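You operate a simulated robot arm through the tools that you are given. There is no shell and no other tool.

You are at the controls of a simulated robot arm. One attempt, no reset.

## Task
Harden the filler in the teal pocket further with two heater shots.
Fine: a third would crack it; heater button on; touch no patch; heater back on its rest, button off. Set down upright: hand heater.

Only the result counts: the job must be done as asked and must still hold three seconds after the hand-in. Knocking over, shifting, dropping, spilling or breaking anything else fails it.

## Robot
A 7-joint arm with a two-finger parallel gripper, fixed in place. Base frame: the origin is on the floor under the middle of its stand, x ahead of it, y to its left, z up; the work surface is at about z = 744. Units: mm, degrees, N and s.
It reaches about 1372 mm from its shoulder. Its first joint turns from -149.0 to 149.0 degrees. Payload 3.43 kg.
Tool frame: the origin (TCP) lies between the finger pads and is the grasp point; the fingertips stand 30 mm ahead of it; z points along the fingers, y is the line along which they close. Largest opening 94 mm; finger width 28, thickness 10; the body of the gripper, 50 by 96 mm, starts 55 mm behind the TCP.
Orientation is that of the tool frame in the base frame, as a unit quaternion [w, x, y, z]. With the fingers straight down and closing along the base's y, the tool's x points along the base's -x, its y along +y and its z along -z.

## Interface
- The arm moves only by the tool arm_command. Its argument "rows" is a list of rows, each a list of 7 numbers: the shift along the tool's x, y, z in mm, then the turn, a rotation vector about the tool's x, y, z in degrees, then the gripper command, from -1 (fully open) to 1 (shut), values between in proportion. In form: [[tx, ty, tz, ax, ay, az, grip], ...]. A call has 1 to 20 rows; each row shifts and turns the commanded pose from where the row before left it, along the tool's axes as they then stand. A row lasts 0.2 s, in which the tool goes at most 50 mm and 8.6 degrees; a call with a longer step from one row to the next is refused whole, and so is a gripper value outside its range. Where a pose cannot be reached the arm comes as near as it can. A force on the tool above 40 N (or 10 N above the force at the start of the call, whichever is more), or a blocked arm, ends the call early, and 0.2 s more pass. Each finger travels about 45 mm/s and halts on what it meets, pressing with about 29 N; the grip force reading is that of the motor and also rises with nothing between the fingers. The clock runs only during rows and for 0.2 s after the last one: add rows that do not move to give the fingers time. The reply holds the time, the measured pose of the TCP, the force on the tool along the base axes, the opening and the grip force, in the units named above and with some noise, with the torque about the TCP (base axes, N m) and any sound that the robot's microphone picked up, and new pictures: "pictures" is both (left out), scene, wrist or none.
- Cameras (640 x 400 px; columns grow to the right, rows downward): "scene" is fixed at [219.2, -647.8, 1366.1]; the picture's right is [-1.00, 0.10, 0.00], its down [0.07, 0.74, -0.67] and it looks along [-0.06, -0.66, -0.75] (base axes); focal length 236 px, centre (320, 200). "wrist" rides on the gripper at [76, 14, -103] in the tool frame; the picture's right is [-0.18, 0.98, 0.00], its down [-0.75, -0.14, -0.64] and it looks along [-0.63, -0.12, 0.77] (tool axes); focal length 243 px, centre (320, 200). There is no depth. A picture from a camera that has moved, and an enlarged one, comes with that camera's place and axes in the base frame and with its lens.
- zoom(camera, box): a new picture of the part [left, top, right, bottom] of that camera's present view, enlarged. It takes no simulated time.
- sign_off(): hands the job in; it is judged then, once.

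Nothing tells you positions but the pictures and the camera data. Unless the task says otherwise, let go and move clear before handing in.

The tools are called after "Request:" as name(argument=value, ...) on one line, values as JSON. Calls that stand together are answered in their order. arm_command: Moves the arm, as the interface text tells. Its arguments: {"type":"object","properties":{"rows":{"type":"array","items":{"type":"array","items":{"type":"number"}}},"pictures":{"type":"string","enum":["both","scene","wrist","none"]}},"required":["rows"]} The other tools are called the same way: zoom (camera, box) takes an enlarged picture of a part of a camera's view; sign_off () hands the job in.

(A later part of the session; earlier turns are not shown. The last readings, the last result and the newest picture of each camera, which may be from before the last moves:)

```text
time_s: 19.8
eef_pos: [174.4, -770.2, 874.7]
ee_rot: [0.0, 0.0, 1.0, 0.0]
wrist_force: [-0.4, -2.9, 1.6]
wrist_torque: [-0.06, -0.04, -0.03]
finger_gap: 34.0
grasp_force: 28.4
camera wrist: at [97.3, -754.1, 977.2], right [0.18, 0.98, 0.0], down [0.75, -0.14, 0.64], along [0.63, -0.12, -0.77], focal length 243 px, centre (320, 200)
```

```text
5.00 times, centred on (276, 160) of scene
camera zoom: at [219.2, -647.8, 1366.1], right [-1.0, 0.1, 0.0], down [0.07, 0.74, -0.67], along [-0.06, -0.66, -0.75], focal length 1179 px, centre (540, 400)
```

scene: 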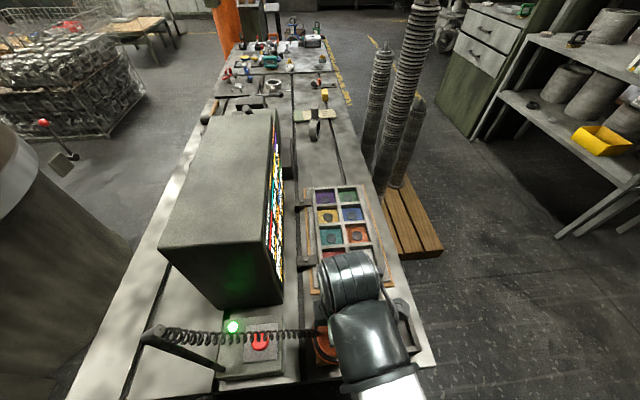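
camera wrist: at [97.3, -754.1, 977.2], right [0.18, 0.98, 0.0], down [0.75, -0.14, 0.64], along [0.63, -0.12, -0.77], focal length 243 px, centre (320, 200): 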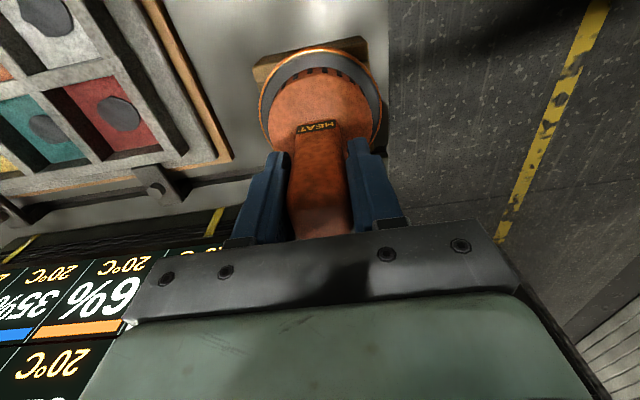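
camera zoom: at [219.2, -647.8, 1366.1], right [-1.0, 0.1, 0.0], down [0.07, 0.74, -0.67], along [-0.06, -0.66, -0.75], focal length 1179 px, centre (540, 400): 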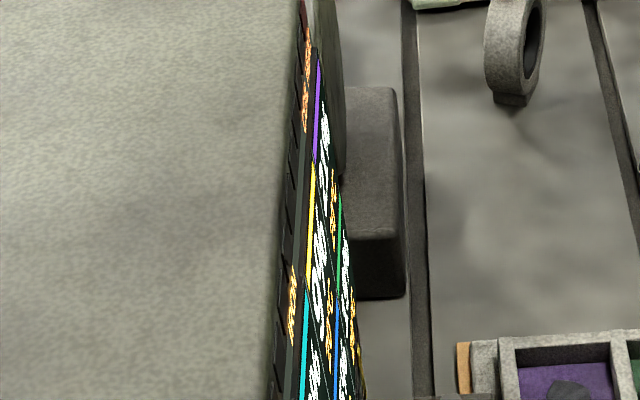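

The scene camera at 10× can read the teal cell (32 %, 20 °C) and the heat-bar cells, so I can monitor from there. Now lifting the heater straight up 150 mm.

Request:
arm_command(rows=[[0, 0, -10, 0, 0, 0, 1], [0, 0, -30, 0, 0, 0, 1], [0, 0, -40, 0, 0, 0, 1], [0, 0, -40, 0, 0, 0, 1], [0, 0, -30, 0, 0, 0, 1], [0, 0, 0, 0, 0, 0, 1]])

Request:
zoom(camera="scene", box=[240, 260, 420, 390])

Request:
zoom(camera="scene", box=[256, 190, 296, 230])

Request:
zoom(camera="wrist", box=[0, 0, 400, 250])

```text
time_s: 21.2
eef_pos: [173.8, -768.1, 1025.8]
ee_rot: [0.001, 0.0, 1.0, 0.0]
wrist_force: [-0.3, 0.7, -4.1]
wrist_torque: [0.01, 0.0, -0.02]
finger_gap: 34.0
grasp_force: 29.3
camera wrist: at [97.8, -753.3, 1127.1], right [0.18, 0.98, 0.0], down [0.75, -0.14, 0.64], along [0.63, -0.12, -0.77], focal length 243 px, centre (320, 200)
```

scene: 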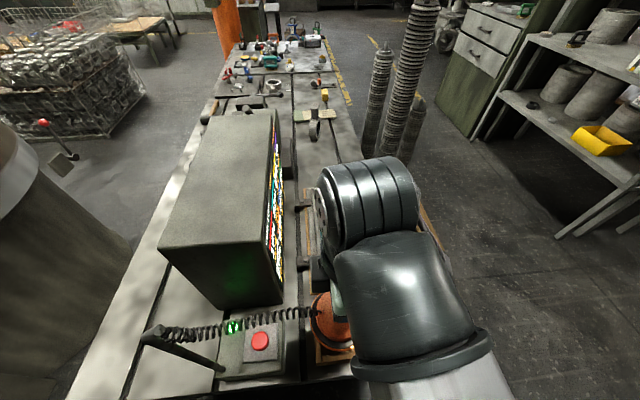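
wrist: 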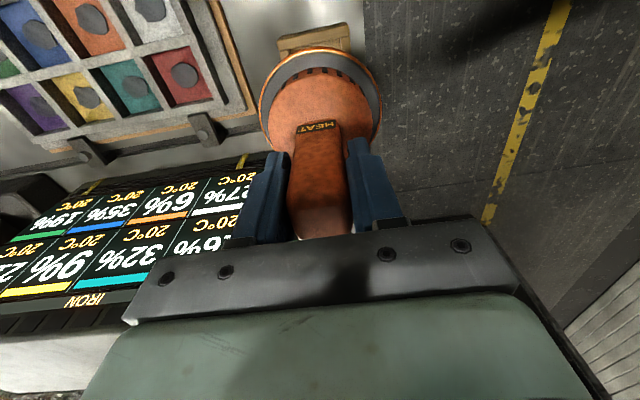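

```text
3.08 times, centred on (330, 325) of scene
camera zoom: at [219.2, -647.8, 1366.1], right [-1.0, 0.1, 0.0], down [0.07, 0.74, -0.67], along [-0.06, -0.66, -0.75], focal length 725 px, centre (289, -185)
```

zoom: 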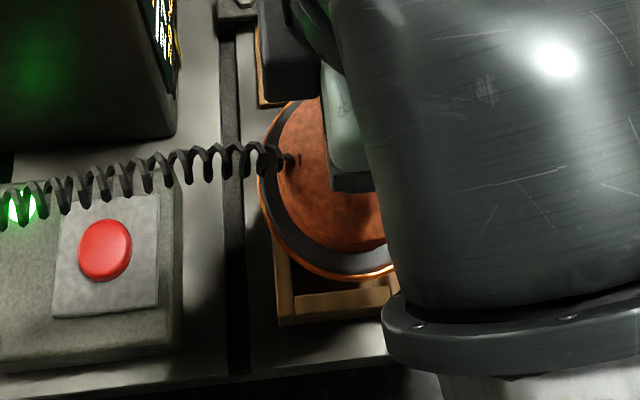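

```text
10.00 times, centred on (276, 210) of scene
camera zoom: at [219.2, -647.8, 1366.1], right [-1.0, 0.1, 0.0], down [0.07, 0.74, -0.67], along [-0.06, -0.66, -0.75], focal length 2357 px, centre (760, 100)
```

zoom: 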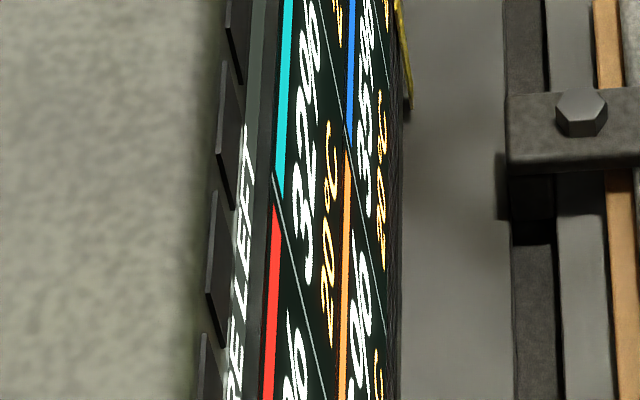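

```text
1.60 times, centred on (200, 125) of wrist
camera zoom: at [97.8, -753.3, 1127.1], right [0.18, 0.98, 0.0], down [0.75, -0.14, 0.64], along [0.63, -0.12, -0.77], focal length 388 px, centre (512, 320)
```

zoom: 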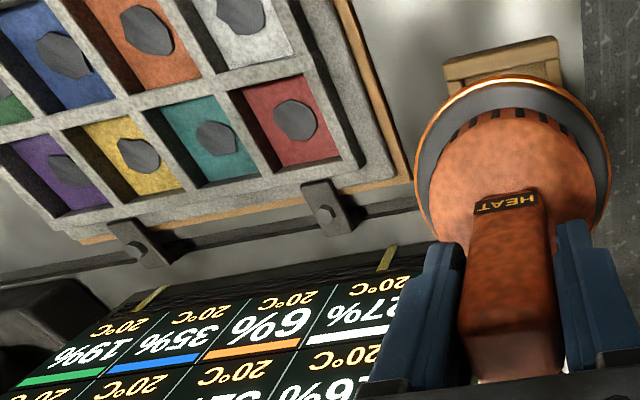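

Heater is lifted cleanly (about 4.5 N) and the rest is empty below it. I'll zoom on the tray to locate the teal pocket and its rim height precisely.

Request:
zoom(camera="wrist", box=[40, 0, 280, 170])

Request:
zoom(camera="wrist", box=[250, 20, 390, 140])

Request:
zoom(camera="scene", box=[256, 90, 296, 200])

```text
2.35 times, centred on (160, 85) of wrist
camera zoom: at [97.8, -753.3, 1127.1], right [0.18, 0.98, 0.0], down [0.75, -0.14, 0.64], along [0.63, -0.12, -0.77], focal length 571 px, centre (696, 471)
```

zoom: 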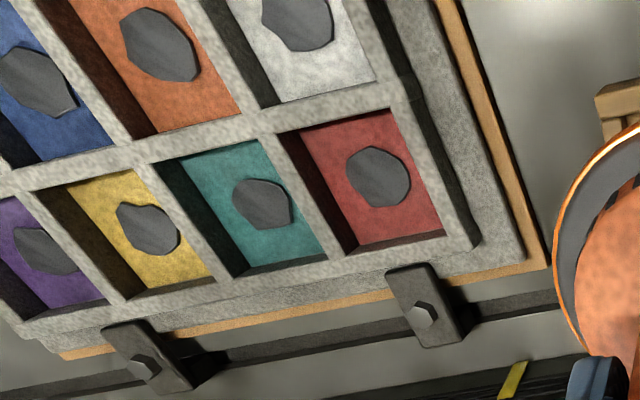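

```text
3.33 times, centred on (320, 80) of wrist
camera zoom: at [97.8, -753.3, 1127.1], right [0.18, 0.98, 0.0], down [0.75, -0.14, 0.64], along [0.63, -0.12, -0.77], focal length 809 px, centre (320, 600)
```

zoom: 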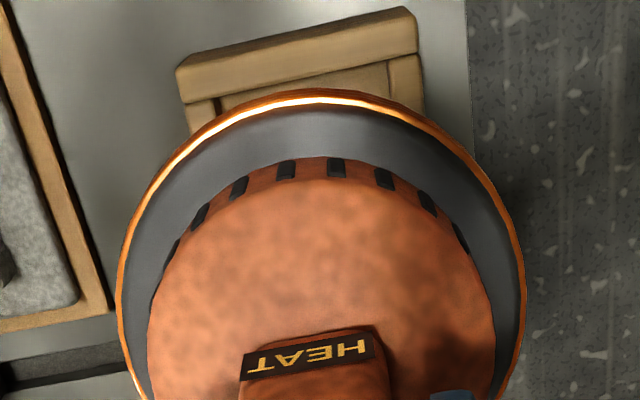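

```text
3.64 times, centred on (276, 145) of scene
camera zoom: at [219.2, -647.8, 1366.1], right [-1.0, 0.1, 0.0], down [0.07, 0.74, -0.67], along [-0.06, -0.66, -0.75], focal length 857 px, centre (480, 400)
```

zoom: 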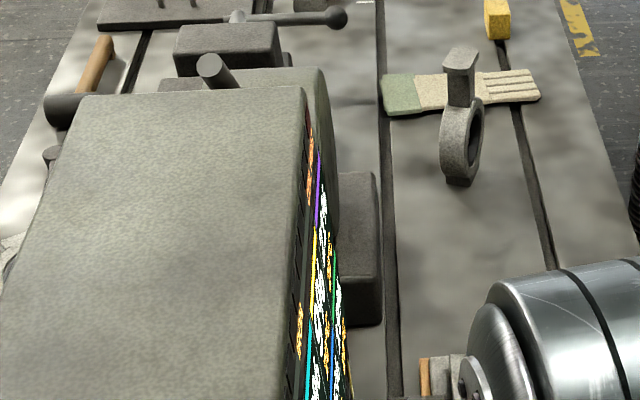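

The teal pocket's rim is centred at about (149.5, -1039) with rim height z≈764; the heater disc is ~102 mm across and its face is ~109 mm below the TCP. I'll carry it high (face ~150 mm above the tray) to above the teal pocket.

Request:
arm_command(rows=[[4, -25, 0, 0, 0, 0, 1], [4, -40, 0, 0, 0, 0, 1], [4, -46, 0, 0, 0, 0, 1], [4, -46, 0, 0, 0, 0, 1], [4, -46, 0, 0, 0, 0, 1], [4, -40, 0, 0, 0, 0, 1], [0, -28, 0, 0, 0, 0, 1], [0, 0, 0, 0, 0, 0, 1]])

Request:
zoom(camera="scene", box=[256, 190, 296, 230])

Request:
zoom(camera="scene", box=[260, 150, 420, 310])

Request:
zoom(camera="wrist", box=[160, 0, 460, 250])

```text
time_s: 23.0
eef_pos: [150.7, -1039.6, 1024.8]
ee_rot: [0.001, 0.0, 1.0, 0.0]
wrist_force: [0.2, -0.4, -4.9]
wrist_torque: [-0.02, 0.01, 0.01]
finger_gap: 34.3
grasp_force: 28.7
camera wrist: at [74.3, -1024.9, 1126.4], right [0.18, 0.98, 0.0], down [0.75, -0.14, 0.64], along [0.63, -0.12, -0.77], focal length 243 px, centre (320, 200)
```

scene: 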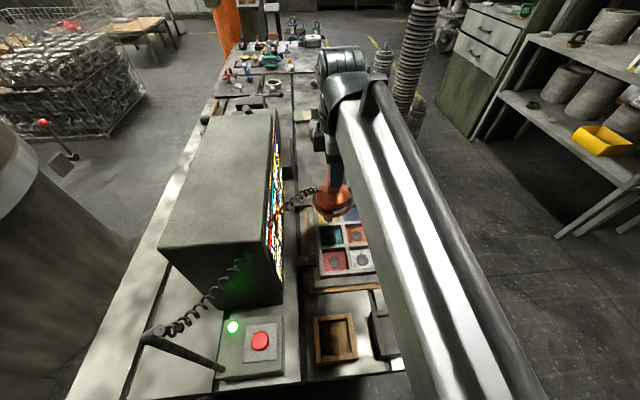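
wrist: 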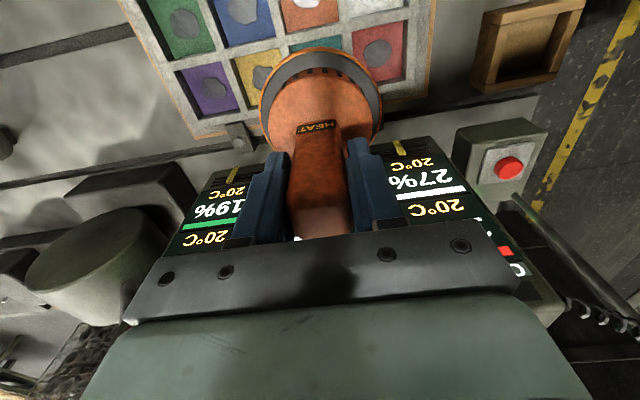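

```text
10.00 times, centred on (276, 210) of scene
camera zoom: at [219.2, -647.8, 1366.1], right [-1.0, 0.1, 0.0], down [0.07, 0.74, -0.67], along [-0.06, -0.66, -0.75], focal length 2357 px, centre (760, 100)
```

zoom: 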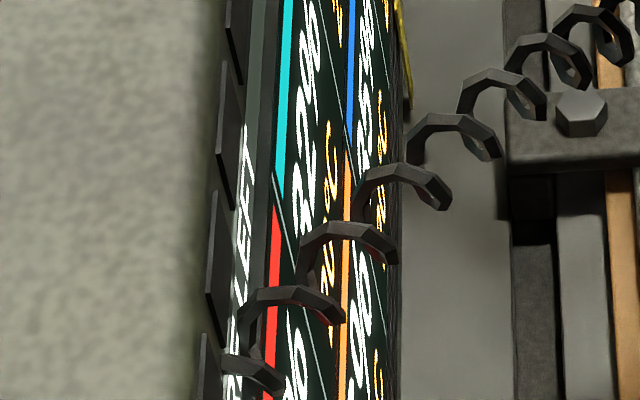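

```text
2.50 times, centred on (340, 230) of scene
camera zoom: at [219.2, -647.8, 1366.1], right [-1.0, 0.1, 0.0], down [0.07, 0.74, -0.67], along [-0.06, -0.66, -0.75], focal length 589 px, centre (270, 125)
```

zoom: 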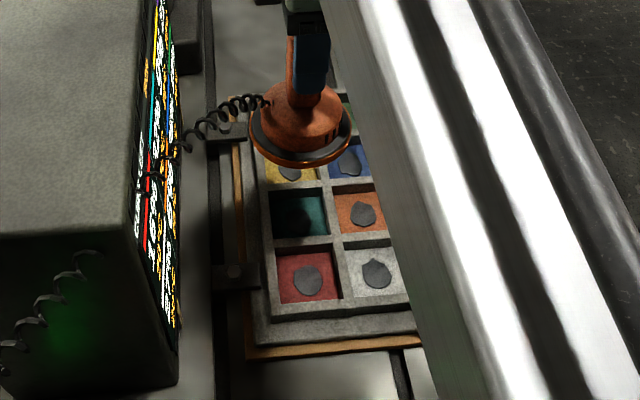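

```text
1.60 times, centred on (310, 125) of wrist
camera zoom: at [74.3, -1024.9, 1126.4], right [0.18, 0.98, 0.0], down [0.75, -0.14, 0.64], along [0.63, -0.12, -0.77], focal length 388 px, centre (336, 320)
```

zoom: 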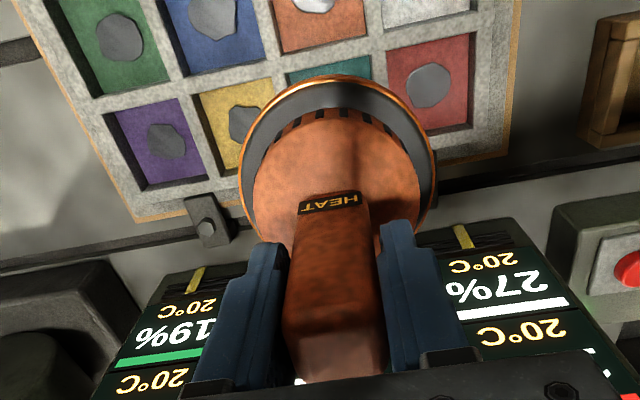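

The cord is purely visual (it passes through the monitor), and the heater is above the teal pocket; panel still reads 32 %, 20 °C. I'll lower to about 60 mm above the rim and check the readings.

Request:
arm_command(rows=[[0, 0, 40, 0, 0, 0, 1], [0, 0, 40, 0, 0, 0, 1], [0, 0, 15, 0, 0, 0, 1]])

Request:
zoom(camera="scene", box=[256, 190, 296, 230])

Request:
zoom(camera="scene", box=[270, 150, 400, 290])

Request:
zoom(camera="scene", box=[256, 100, 296, 200])

```text
time_s: 23.8
eef_pos: [150.5, -1039.1, 928.9]
ee_rot: [0.0, 0.0, 1.0, -0.001]
wrist_force: [-0.5, -0.1, -4.7]
wrist_torque: [0.02, 0.02, -0.03]
finger_gap: 34.3
grasp_force: 29.1
camera wrist: at [74.8, -1024.5, 1031.1], right [0.18, 0.98, 0.0], down [0.75, -0.14, 0.64], along [0.63, -0.12, -0.77], focal length 243 px, centre (320, 200)
```

scene: 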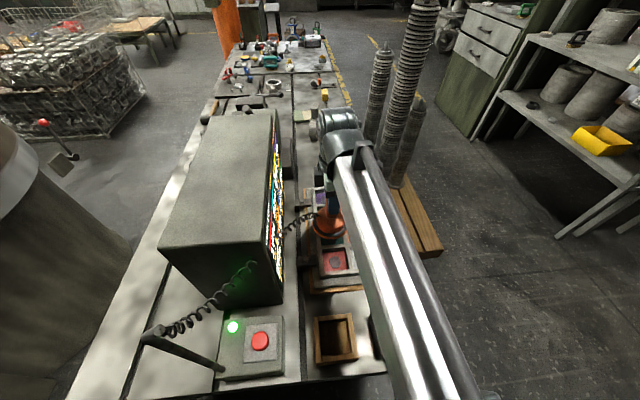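
wrist: 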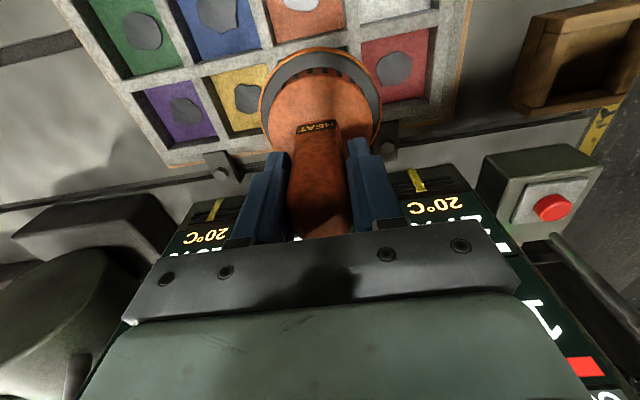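

```text
10.00 times, centred on (276, 210) of scene
camera zoom: at [219.2, -647.8, 1366.1], right [-1.0, 0.1, 0.0], down [0.07, 0.74, -0.67], along [-0.06, -0.66, -0.75], focal length 2357 px, centre (760, 100)
```

zoom: 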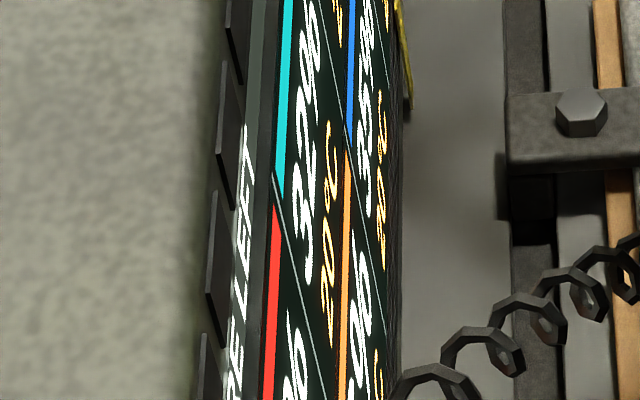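

```text
2.86 times, centred on (335, 220) of scene
camera zoom: at [219.2, -647.8, 1366.1], right [-1.0, 0.1, 0.0], down [0.07, 0.74, -0.67], along [-0.06, -0.66, -0.75], focal length 674 px, centre (277, 143)
```

zoom: 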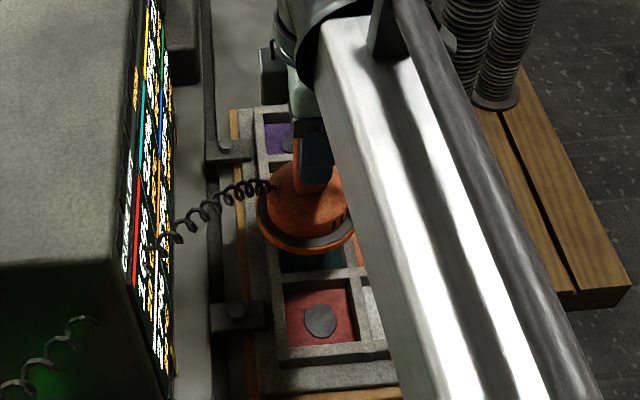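

```text
4.00 times, centred on (276, 150) of scene
camera zoom: at [219.2, -647.8, 1366.1], right [-1.0, 0.1, 0.0], down [0.07, 0.74, -0.67], along [-0.06, -0.66, -0.75], focal length 943 px, centre (496, 400)
```

zoom: 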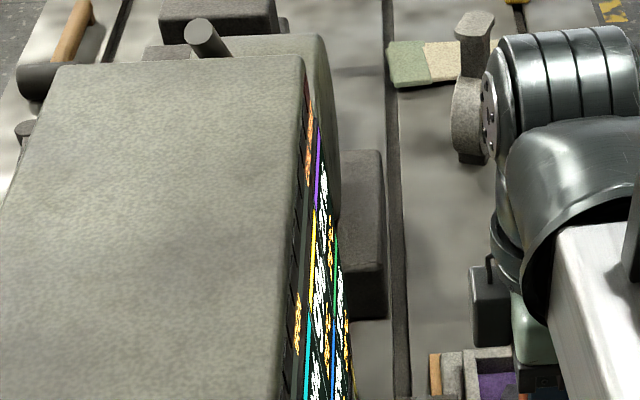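

No reaction yet at this height (still 32 %, 20 °C, bar dark). Lowering another ~27 mm.

Request:
arm_command(rows=[[0, 0, 15, 0, 0, 0, 1], [0, 0, 12, 0, 0, 0, 1]])

Request:
zoom(camera="scene", box=[256, 190, 296, 230])

Request:
zoom(camera="scene", box=[290, 200, 360, 270])

Request:
zoom(camera="scene", box=[256, 190, 296, 290])

Request:
zoom(camera="wrist", box=[200, 0, 440, 200])

```text
time_s: 24.4
eef_pos: [150.9, -1039.7, 903.1]
ee_rot: [0.001, 0.0, 1.0, 0.0]
wrist_force: [-0.1, 0.4, -3.8]
wrist_torque: [0.01, 0.03, 0.02]
finger_gap: 34.2
grasp_force: 29.4
camera wrist: at [74.2, -1024.6, 1004.4], right [0.18, 0.98, 0.0], down [0.75, -0.14, 0.64], along [0.63, -0.12, -0.77], focal length 243 px, centre (320, 200)
```

scene: 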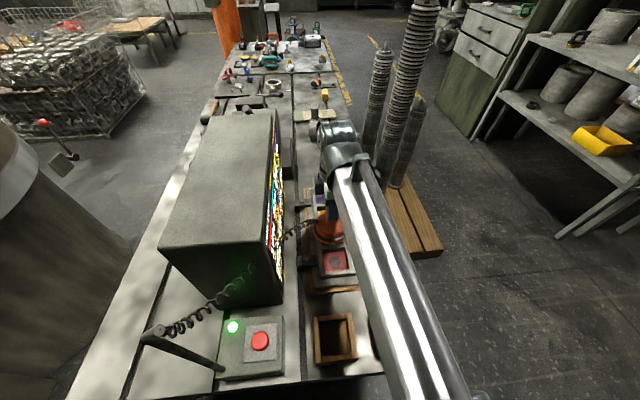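
wrist: 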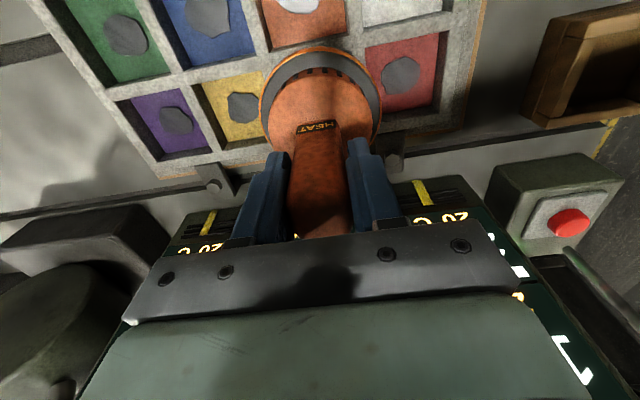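

```text
10.00 times, centred on (276, 210) of scene
camera zoom: at [219.2, -647.8, 1366.1], right [-1.0, 0.1, 0.0], down [0.07, 0.74, -0.67], along [-0.06, -0.66, -0.75], focal length 2357 px, centre (760, 100)
```

zoom: 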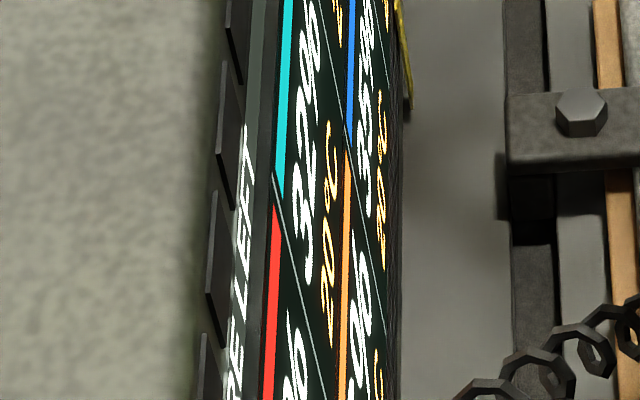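

```text
5.71 times, centred on (325, 235) of scene
camera zoom: at [219.2, -647.8, 1366.1], right [-1.0, 0.1, 0.0], down [0.07, 0.74, -0.67], along [-0.06, -0.66, -0.75], focal length 1347 px, centre (291, 0)
```

zoom: 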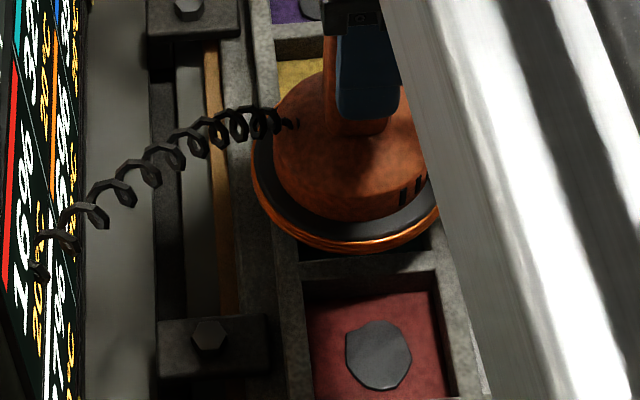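

```text
4.00 times, centred on (276, 240) of scene
camera zoom: at [219.2, -647.8, 1366.1], right [-1.0, 0.1, 0.0], down [0.07, 0.74, -0.67], along [-0.06, -0.66, -0.75], focal length 943 px, centre (496, 40)
```

zoom: 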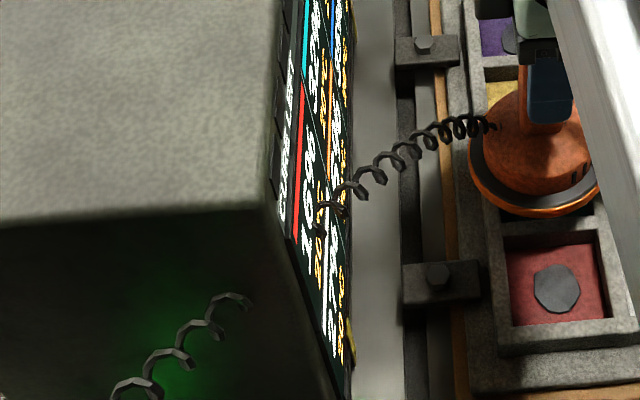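

```text
2.00 times, centred on (320, 100) of wrist
camera zoom: at [74.2, -1024.6, 1004.4], right [0.18, 0.98, 0.0], down [0.75, -0.14, 0.64], along [0.63, -0.12, -0.77], focal length 485 px, centre (320, 400)
```

zoom: 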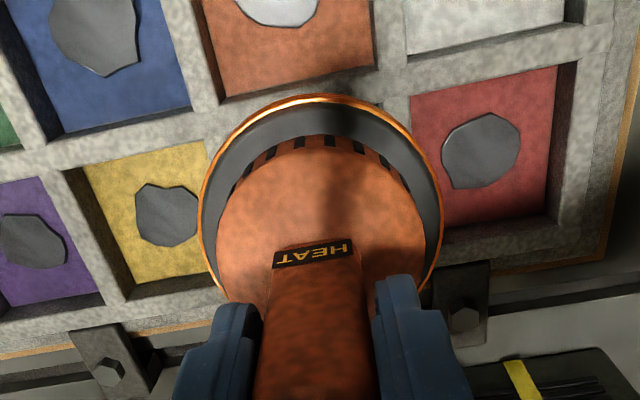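

Still 32 %, 20 °C; the ring's lower edge is about 35 mm above the tray rim. Lowering another 10 mm.

Request:
arm_command(rows=[[0, 0, 10, 0, 0, 0, 1], [0, 0, 0, 0, 0, 0, 1]])

Request:
zoom(camera="scene", box=[256, 190, 296, 230])

Request:
zoom(camera="scene", box=[290, 200, 360, 270])

```text
time_s: 25.0
eef_pos: [150.1, -1039.6, 891.7]
ee_rot: [0.0, 0.0, 1.0, 0.0]
wrist_force: [0.5, -0.2, -4.3]
wrist_torque: [0.0, 0.04, 0.0]
finger_gap: 34.5
grasp_force: 29.2
camera wrist: at [73.9, -1024.9, 994.2], right [0.18, 0.98, 0.0], down [0.75, -0.14, 0.64], along [0.63, -0.12, -0.77], focal length 243 px, centre (320, 200)
```

scene: 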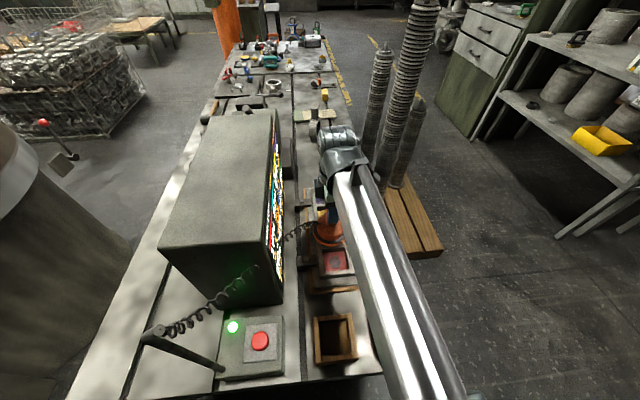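
wrist: 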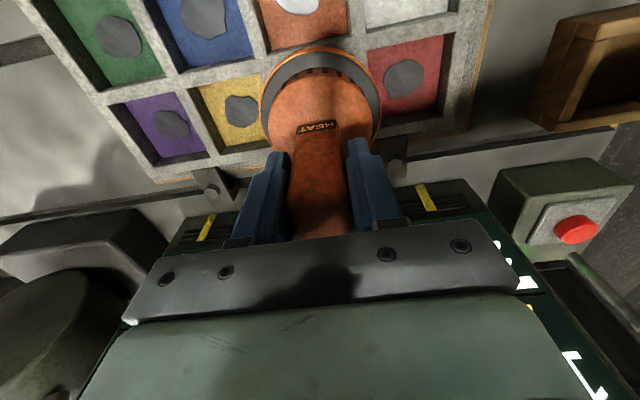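

```text
10.00 times, centred on (276, 210) of scene
camera zoom: at [219.2, -647.8, 1366.1], right [-1.0, 0.1, 0.0], down [0.07, 0.74, -0.67], along [-0.06, -0.66, -0.75], focal length 2357 px, centre (760, 100)
```

zoom: 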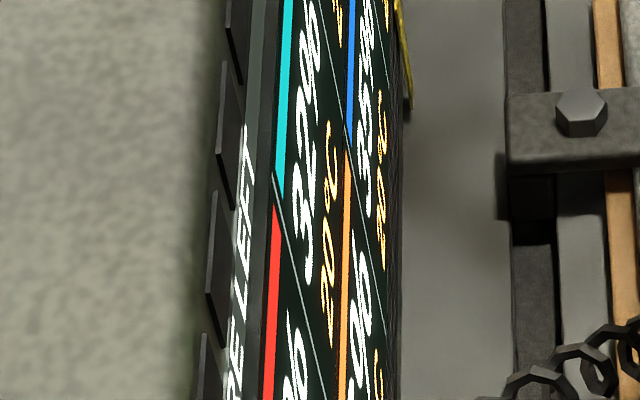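

```text
5.71 times, centred on (325, 235) of scene
camera zoom: at [219.2, -647.8, 1366.1], right [-1.0, 0.1, 0.0], down [0.07, 0.74, -0.67], along [-0.06, -0.66, -0.75], focal length 1347 px, centre (291, 0)
```

zoom: 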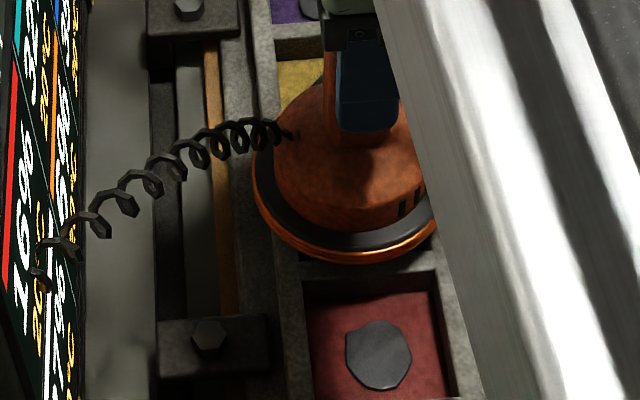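

No response yet at ~24 mm above the rim. Stepping down 7 mm more.

Request:
arm_command(rows=[[0, 0, 7, 0, 0, 0, 1], [0, 0, 0, 0, 0, 0, 1]], pictures="scene")

Request:
zoom(camera="scene", box=[256, 190, 296, 230])

Request:
zoom(camera="scene", box=[290, 200, 360, 270])

```text
time_s: 25.6
eef_pos: [150.1, -1040.7, 886.2]
ee_rot: [0.0, -0.001, 1.0, -0.001]
wrist_force: [-0.4, -0.1, -3.9]
wrist_torque: [-0.01, 0.03, 0.03]
finger_gap: 34.2
grasp_force: 28.9
```

scene: 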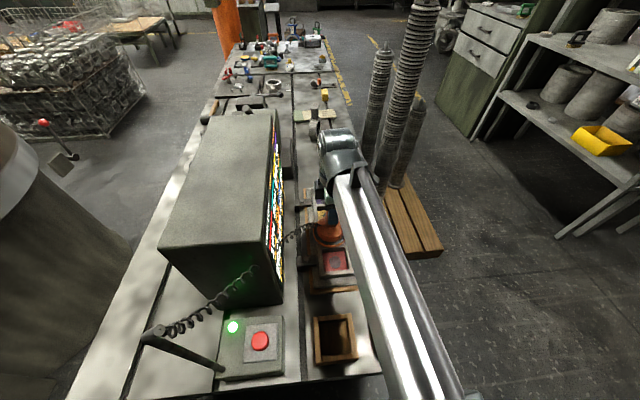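

```text
10.00 times, centred on (276, 210) of scene
camera zoom: at [219.2, -647.8, 1366.1], right [-1.0, 0.1, 0.0], down [0.07, 0.74, -0.67], along [-0.06, -0.66, -0.75], focal length 2357 px, centre (760, 100)
```

zoom: 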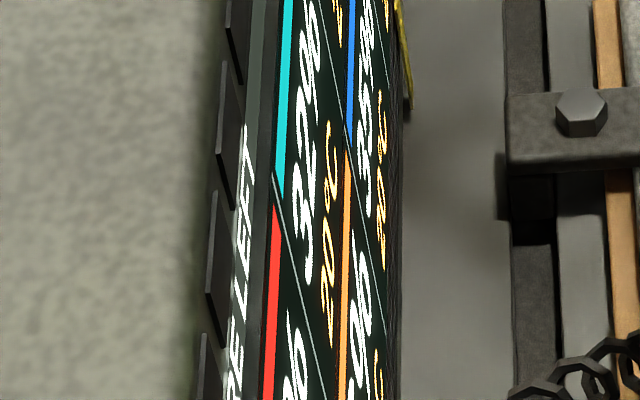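

```text
5.71 times, centred on (325, 235) of scene
camera zoom: at [219.2, -647.8, 1366.1], right [-1.0, 0.1, 0.0], down [0.07, 0.74, -0.67], along [-0.06, -0.66, -0.75], focal length 1347 px, centre (291, 0)
```

zoom: 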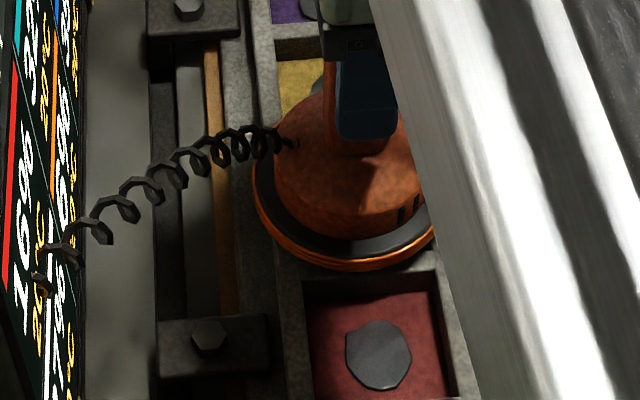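

Still nothing at ~15 mm above the rim. The labels suggest an induction coil heating iron patches (orange temps = iron), so it must come closer; stepping down 4 mm.

Request:
arm_command(rows=[[0, 0, 4, 0, 0, 0, 1], [0, 0, 0, 0, 0, 0, 1]], pictures="scene")

Request:
zoom(camera="scene", box=[256, 190, 296, 230])

Request:
zoom(camera="scene", box=[290, 210, 350, 260])

Request:
zoom(camera="scene", box=[256, 110, 296, 190])

```text
time_s: 26.2
eef_pos: [151.5, -1040.4, 881.5]
ee_rot: [-0.001, 0.0, 1.0, 0.0]
wrist_force: [0.3, 0.3, -3.2]
wrist_torque: [0.01, 0.02, 0.0]
finger_gap: 34.7
grasp_force: 28.6
```

scene: 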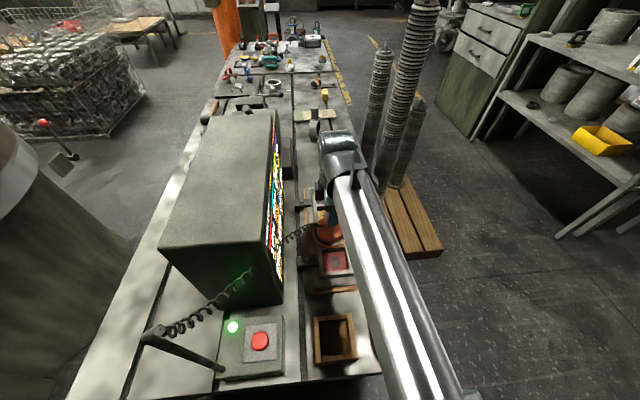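

```text
10.00 times, centred on (276, 210) of scene
camera zoom: at [219.2, -647.8, 1366.1], right [-1.0, 0.1, 0.0], down [0.07, 0.74, -0.67], along [-0.06, -0.66, -0.75], focal length 2357 px, centre (760, 100)
```

zoom: 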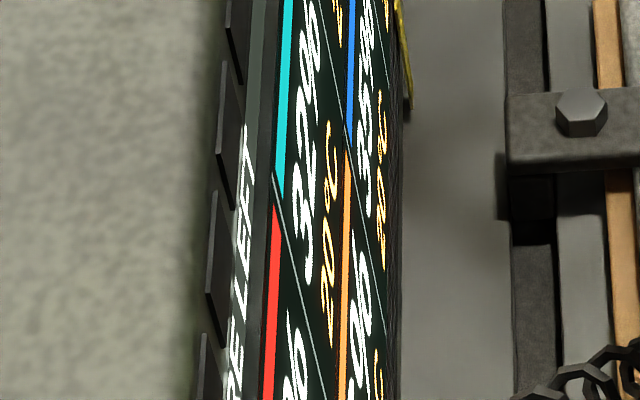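

```text
8.00 times, centred on (320, 235) of scene
camera zoom: at [219.2, -647.8, 1366.1], right [-1.0, 0.1, 0.0], down [0.07, 0.74, -0.67], along [-0.06, -0.66, -0.75], focal length 1886 px, centre (320, -80)
```

zoom: 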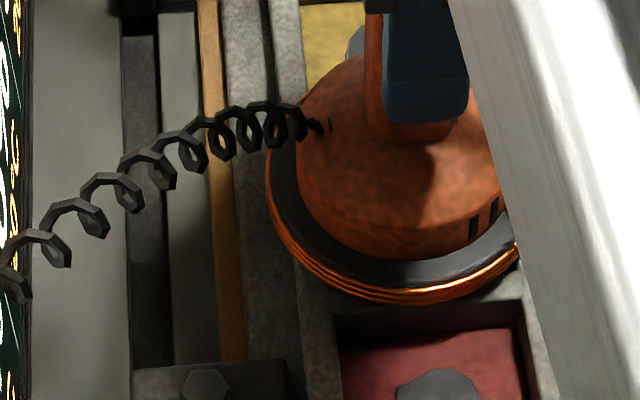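

```text
5.00 times, centred on (276, 150) of scene
camera zoom: at [219.2, -647.8, 1366.1], right [-1.0, 0.1, 0.0], down [0.07, 0.74, -0.67], along [-0.06, -0.66, -0.75], focal length 1179 px, centre (540, 450)
```

zoom: 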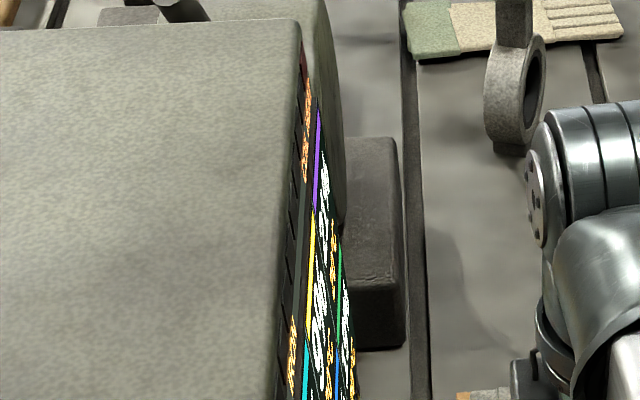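

Gap to the rim is now roughly 6–11 mm and nothing yet. Stepping down 3 mm more.

Request:
arm_command(rows=[[0, 0, 3, 0, 0, 0, 1], [0, 0, 0, 0, 0, 0, 1]], pictures="scene")

Request:
zoom(camera="scene", box=[256, 190, 296, 230])

Request:
zoom(camera="scene", box=[290, 210, 350, 260])

```text
time_s: 26.8
eef_pos: [149.5, -1042.9, 879.0]
ee_rot: [0.0, 0.0, 1.0, 0.0]
wrist_force: [0.2, 0.0, -5.0]
wrist_torque: [-0.02, 0.0, 0.02]
finger_gap: 34.4
grasp_force: 29.2
```

scene: 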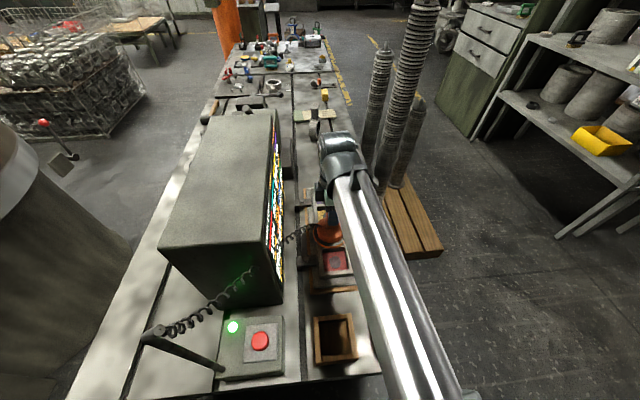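

```text
10.00 times, centred on (276, 210) of scene
camera zoom: at [219.2, -647.8, 1366.1], right [-1.0, 0.1, 0.0], down [0.07, 0.74, -0.67], along [-0.06, -0.66, -0.75], focal length 2357 px, centre (760, 100)
```

zoom: 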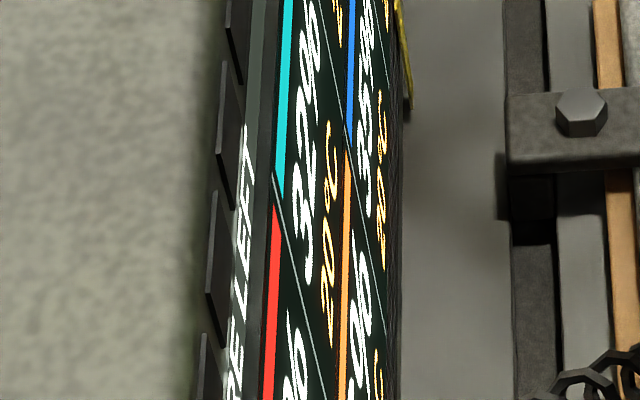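

```text
8.00 times, centred on (320, 235) of scene
camera zoom: at [219.2, -647.8, 1366.1], right [-1.0, 0.1, 0.0], down [0.07, 0.74, -0.67], along [-0.06, -0.66, -0.75], focal length 1886 px, centre (320, -80)
```

zoom: 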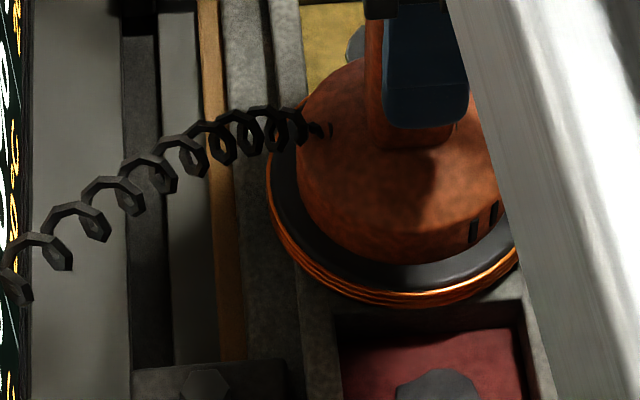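

No contact and no heating yet; ring bottom about z≈771, patch top about z≈753. Stepping 3 mm further.

Request:
arm_command(rows=[[0, 0, 3, 0, 0, 0, 1], [0, 0, 0, 0, 0, 0, 1]], pictures="scene")

Request:
zoom(camera="scene", box=[256, 190, 296, 230])

Request:
zoom(camera="scene", box=[290, 210, 350, 260])

```text
time_s: 27.4
eef_pos: [150.0, -1039.4, 875.5]
ee_rot: [0.0, 0.0, 1.0, 0.0]
wrist_force: [-0.7, -0.2, -4.0]
wrist_torque: [0.01, 0.02, 0.01]
finger_gap: 34.3
grasp_force: 28.8
```

scene: 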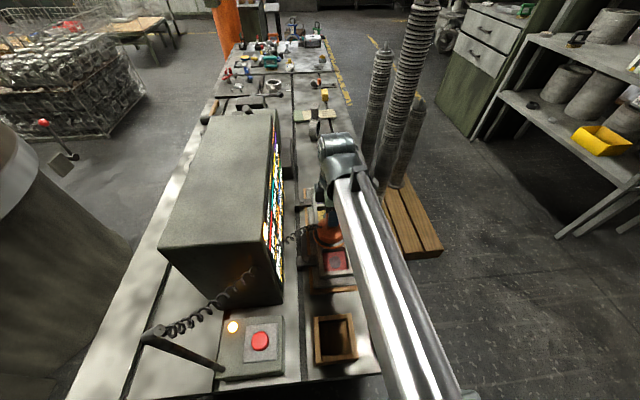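

```text
10.00 times, centred on (276, 210) of scene
camera zoom: at [219.2, -647.8, 1366.1], right [-1.0, 0.1, 0.0], down [0.07, 0.74, -0.67], along [-0.06, -0.66, -0.75], focal length 2357 px, centre (760, 100)
```

zoom: 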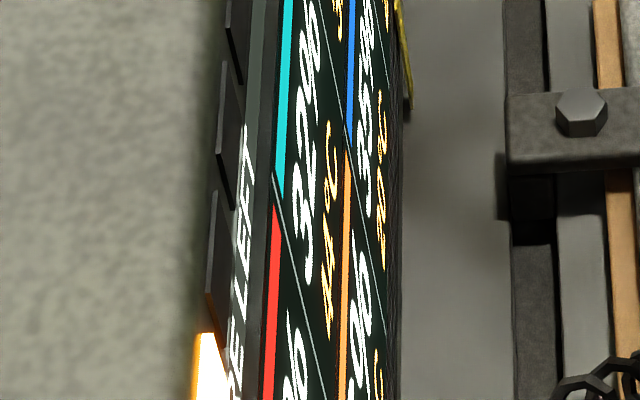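

```text
8.00 times, centred on (320, 235) of scene
camera zoom: at [219.2, -647.8, 1366.1], right [-1.0, 0.1, 0.0], down [0.07, 0.74, -0.67], along [-0.06, -0.66, -0.75], focal length 1886 px, centre (320, -80)
```

zoom: 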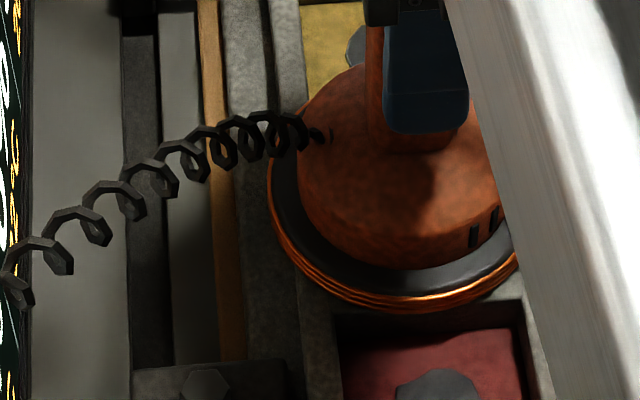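

Heating has started: the lamp turned amber, the first heat-bar cell lit and teal's temperature is rising. I'll hold here in short steps and watch.

Request:
arm_command(rows=[[0, 0, 0, 0, 0, 0, 1]], pictures="scene")

Request:
zoom(camera="scene", box=[264, 195, 284, 225])

Request:
zoom(camera="scene", box=[250, 190, 300, 270])

Request:
zoom(camera="scene", box=[210, 310, 290, 370])

```text
time_s: 27.8
eef_pos: [149.4, -1039.8, 876.5]
ee_rot: [0.0, 0.0, 1.0, 0.0]
wrist_force: [0.3, 0.0, -4.9]
wrist_torque: [0.0, 0.01, 0.05]
finger_gap: 34.1
grasp_force: 29.6
```

scene: 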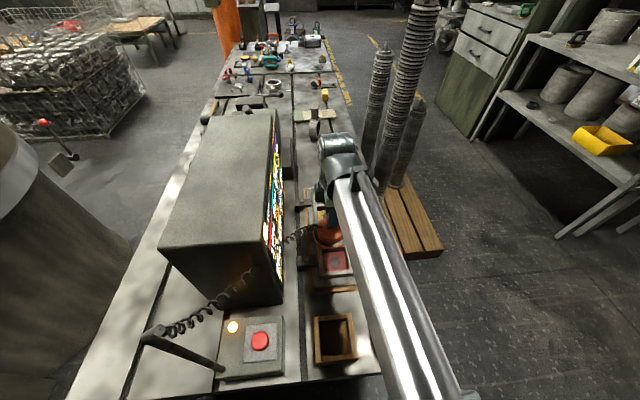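

```text
13.33 times, centred on (274, 210) of scene
camera zoom: at [219.2, -647.8, 1366.1], right [-1.0, 0.1, 0.0], down [0.07, 0.74, -0.67], along [-0.06, -0.66, -0.75], focal length 3143 px, centre (933, 67)
```

zoom: 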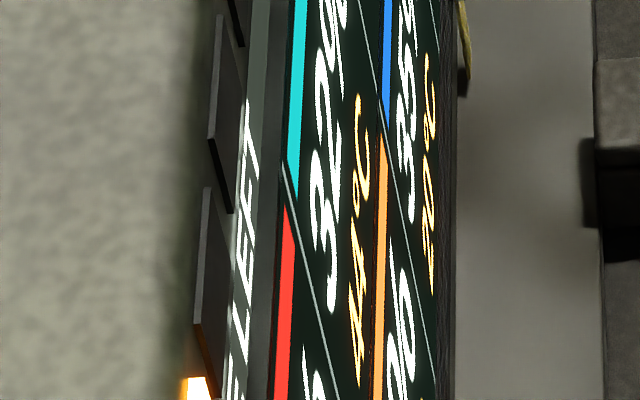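

```text
5.00 times, centred on (275, 230) of scene
camera zoom: at [219.2, -647.8, 1366.1], right [-1.0, 0.1, 0.0], down [0.07, 0.74, -0.67], along [-0.06, -0.66, -0.75], focal length 1179 px, centre (545, 50)
```

zoom: 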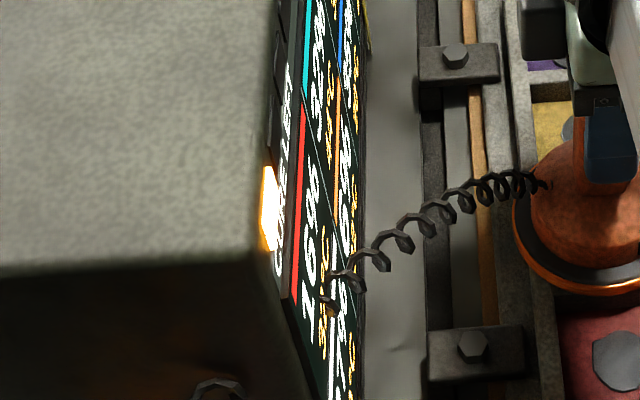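

```text
6.67 times, centred on (250, 340) of scene
camera zoom: at [219.2, -647.8, 1366.1], right [-1.0, 0.1, 0.0], down [0.07, 0.74, -0.67], along [-0.06, -0.66, -0.75], focal length 1572 px, centre (787, -733)
```

zoom: 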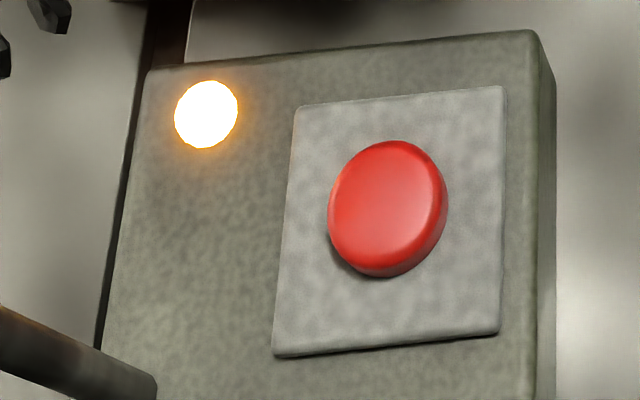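

Teal iron reads 44 °C, one bar cell lit, neighbours still 20 °C. Holding on in short steps.

Request:
arm_command(rows=[[0, 0, 0, 0, 0, 0, 1]], pictures="none")

Request:
zoom(camera="scene", box=[264, 195, 284, 225])

Request:
zoom(camera="scene", box=[250, 190, 300, 270])

```text
time_s: 28.2
eef_pos: [149.8, -1038.8, 876.5]
ee_rot: [0.0, 0.001, 1.0, 0.0]
wrist_force: [0.5, -0.7, -4.6]
wrist_torque: [0.04, 0.02, 0.01]
finger_gap: 34.1
grasp_force: 29.3
```

```text
13.33 times, centred on (274, 210) of scene
camera zoom: at [219.2, -647.8, 1366.1], right [-1.0, 0.1, 0.0], down [0.07, 0.74, -0.67], along [-0.06, -0.66, -0.75], focal length 3143 px, centre (933, 67)
```

zoom: 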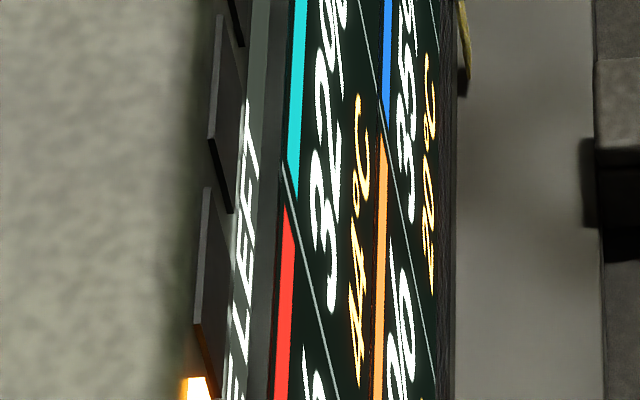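

```text
5.00 times, centred on (275, 230) of scene
camera zoom: at [219.2, -647.8, 1366.1], right [-1.0, 0.1, 0.0], down [0.07, 0.74, -0.67], along [-0.06, -0.66, -0.75], focal length 1179 px, centre (545, 50)
```

zoom: 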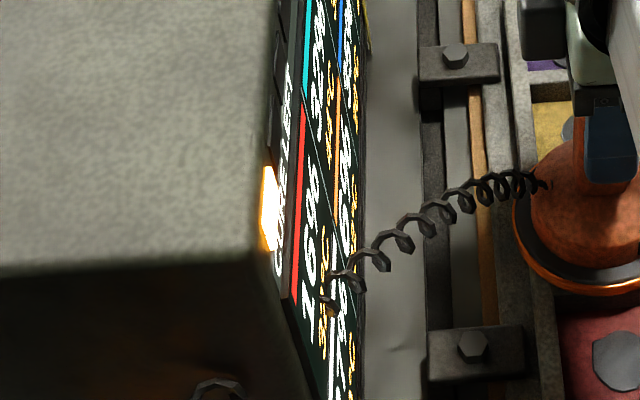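

Display still shows 44 °C and one cell; it may refresh slowly. Another short hold.

Request:
arm_command(rows=[[0, 0, 0, 0, 0, 0, 1]], pictures="none")

Request:
zoom(camera="scene", box=[264, 195, 284, 225])

Request:
zoom(camera="scene", box=[210, 190, 300, 350])

```text
time_s: 28.6
eef_pos: [149.4, -1039.9, 874.8]
ee_rot: [0.0, -0.001, 1.0, 0.0]
wrist_force: [-0.3, 0.2, -4.9]
wrist_torque: [-0.03, 0.01, -0.01]
finger_gap: 34.4
grasp_force: 28.9
```

```text
13.33 times, centred on (274, 210) of scene
camera zoom: at [219.2, -647.8, 1366.1], right [-1.0, 0.1, 0.0], down [0.07, 0.74, -0.67], along [-0.06, -0.66, -0.75], focal length 3143 px, centre (933, 67)
```

zoom: 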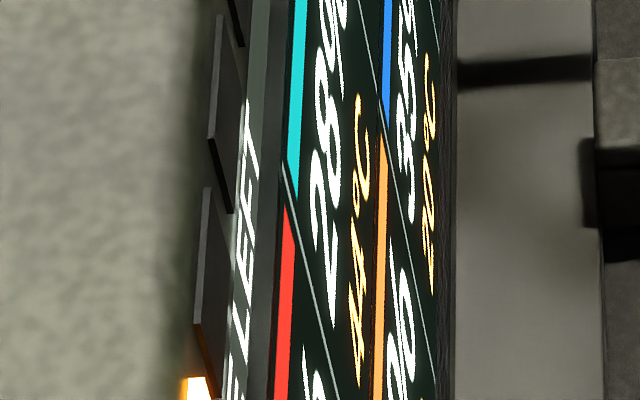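

```text
2.50 times, centred on (255, 270) of scene
camera zoom: at [219.2, -647.8, 1366.1], right [-1.0, 0.1, 0.0], down [0.07, 0.74, -0.67], along [-0.06, -0.66, -0.75], focal length 589 px, centre (482, 25)
```

zoom: 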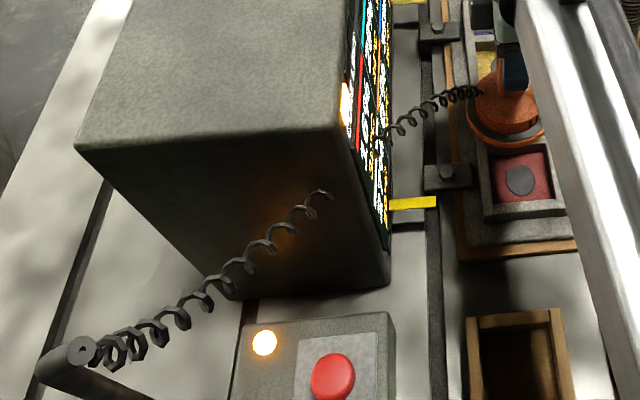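

Cure left dropped to 28 %, and a yellow flag at the base of the monitor has swung out. Zooming on that before going on (no time passes).

Request:
zoom(camera="scene", box=[256, 180, 346, 290])

Request:
zoom(camera="wrist", box=[120, 100, 560, 300])

Request:
zoom(camera="scene", box=[270, 205, 310, 275])

```text
3.64 times, centred on (301, 235) of scene
camera zoom: at [219.2, -647.8, 1366.1], right [-1.0, 0.1, 0.0], down [0.07, 0.74, -0.67], along [-0.06, -0.66, -0.75], focal length 857 px, centre (389, 73)
```

zoom: 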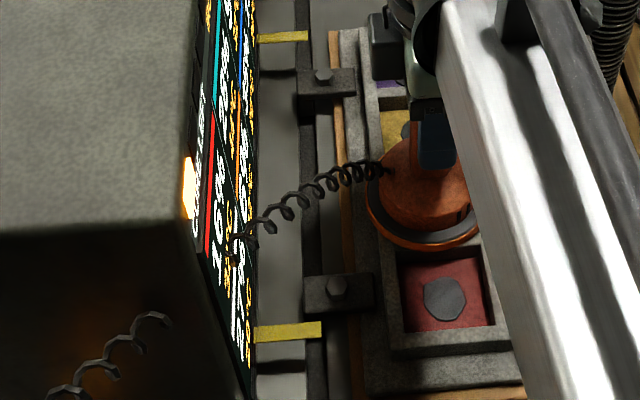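

```text
1.45 times, centred on (340, 200) of wrist
camera zoom: at [73.4, -1024.9, 978.1], right [0.18, 0.98, 0.0], down [0.75, -0.14, 0.64], along [0.63, -0.12, -0.77], focal length 353 px, centre (291, 200)
```

zoom: 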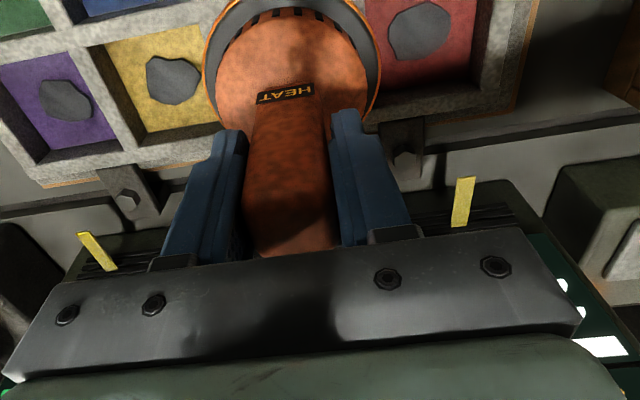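

```text
5.71 times, centred on (290, 240) of scene
camera zoom: at [219.2, -647.8, 1366.1], right [-1.0, 0.1, 0.0], down [0.07, 0.74, -0.67], along [-0.06, -0.66, -0.75], focal length 1347 px, centre (491, -29)
```

zoom: 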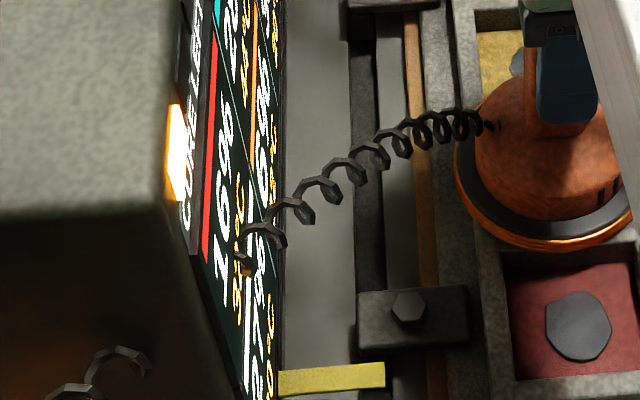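

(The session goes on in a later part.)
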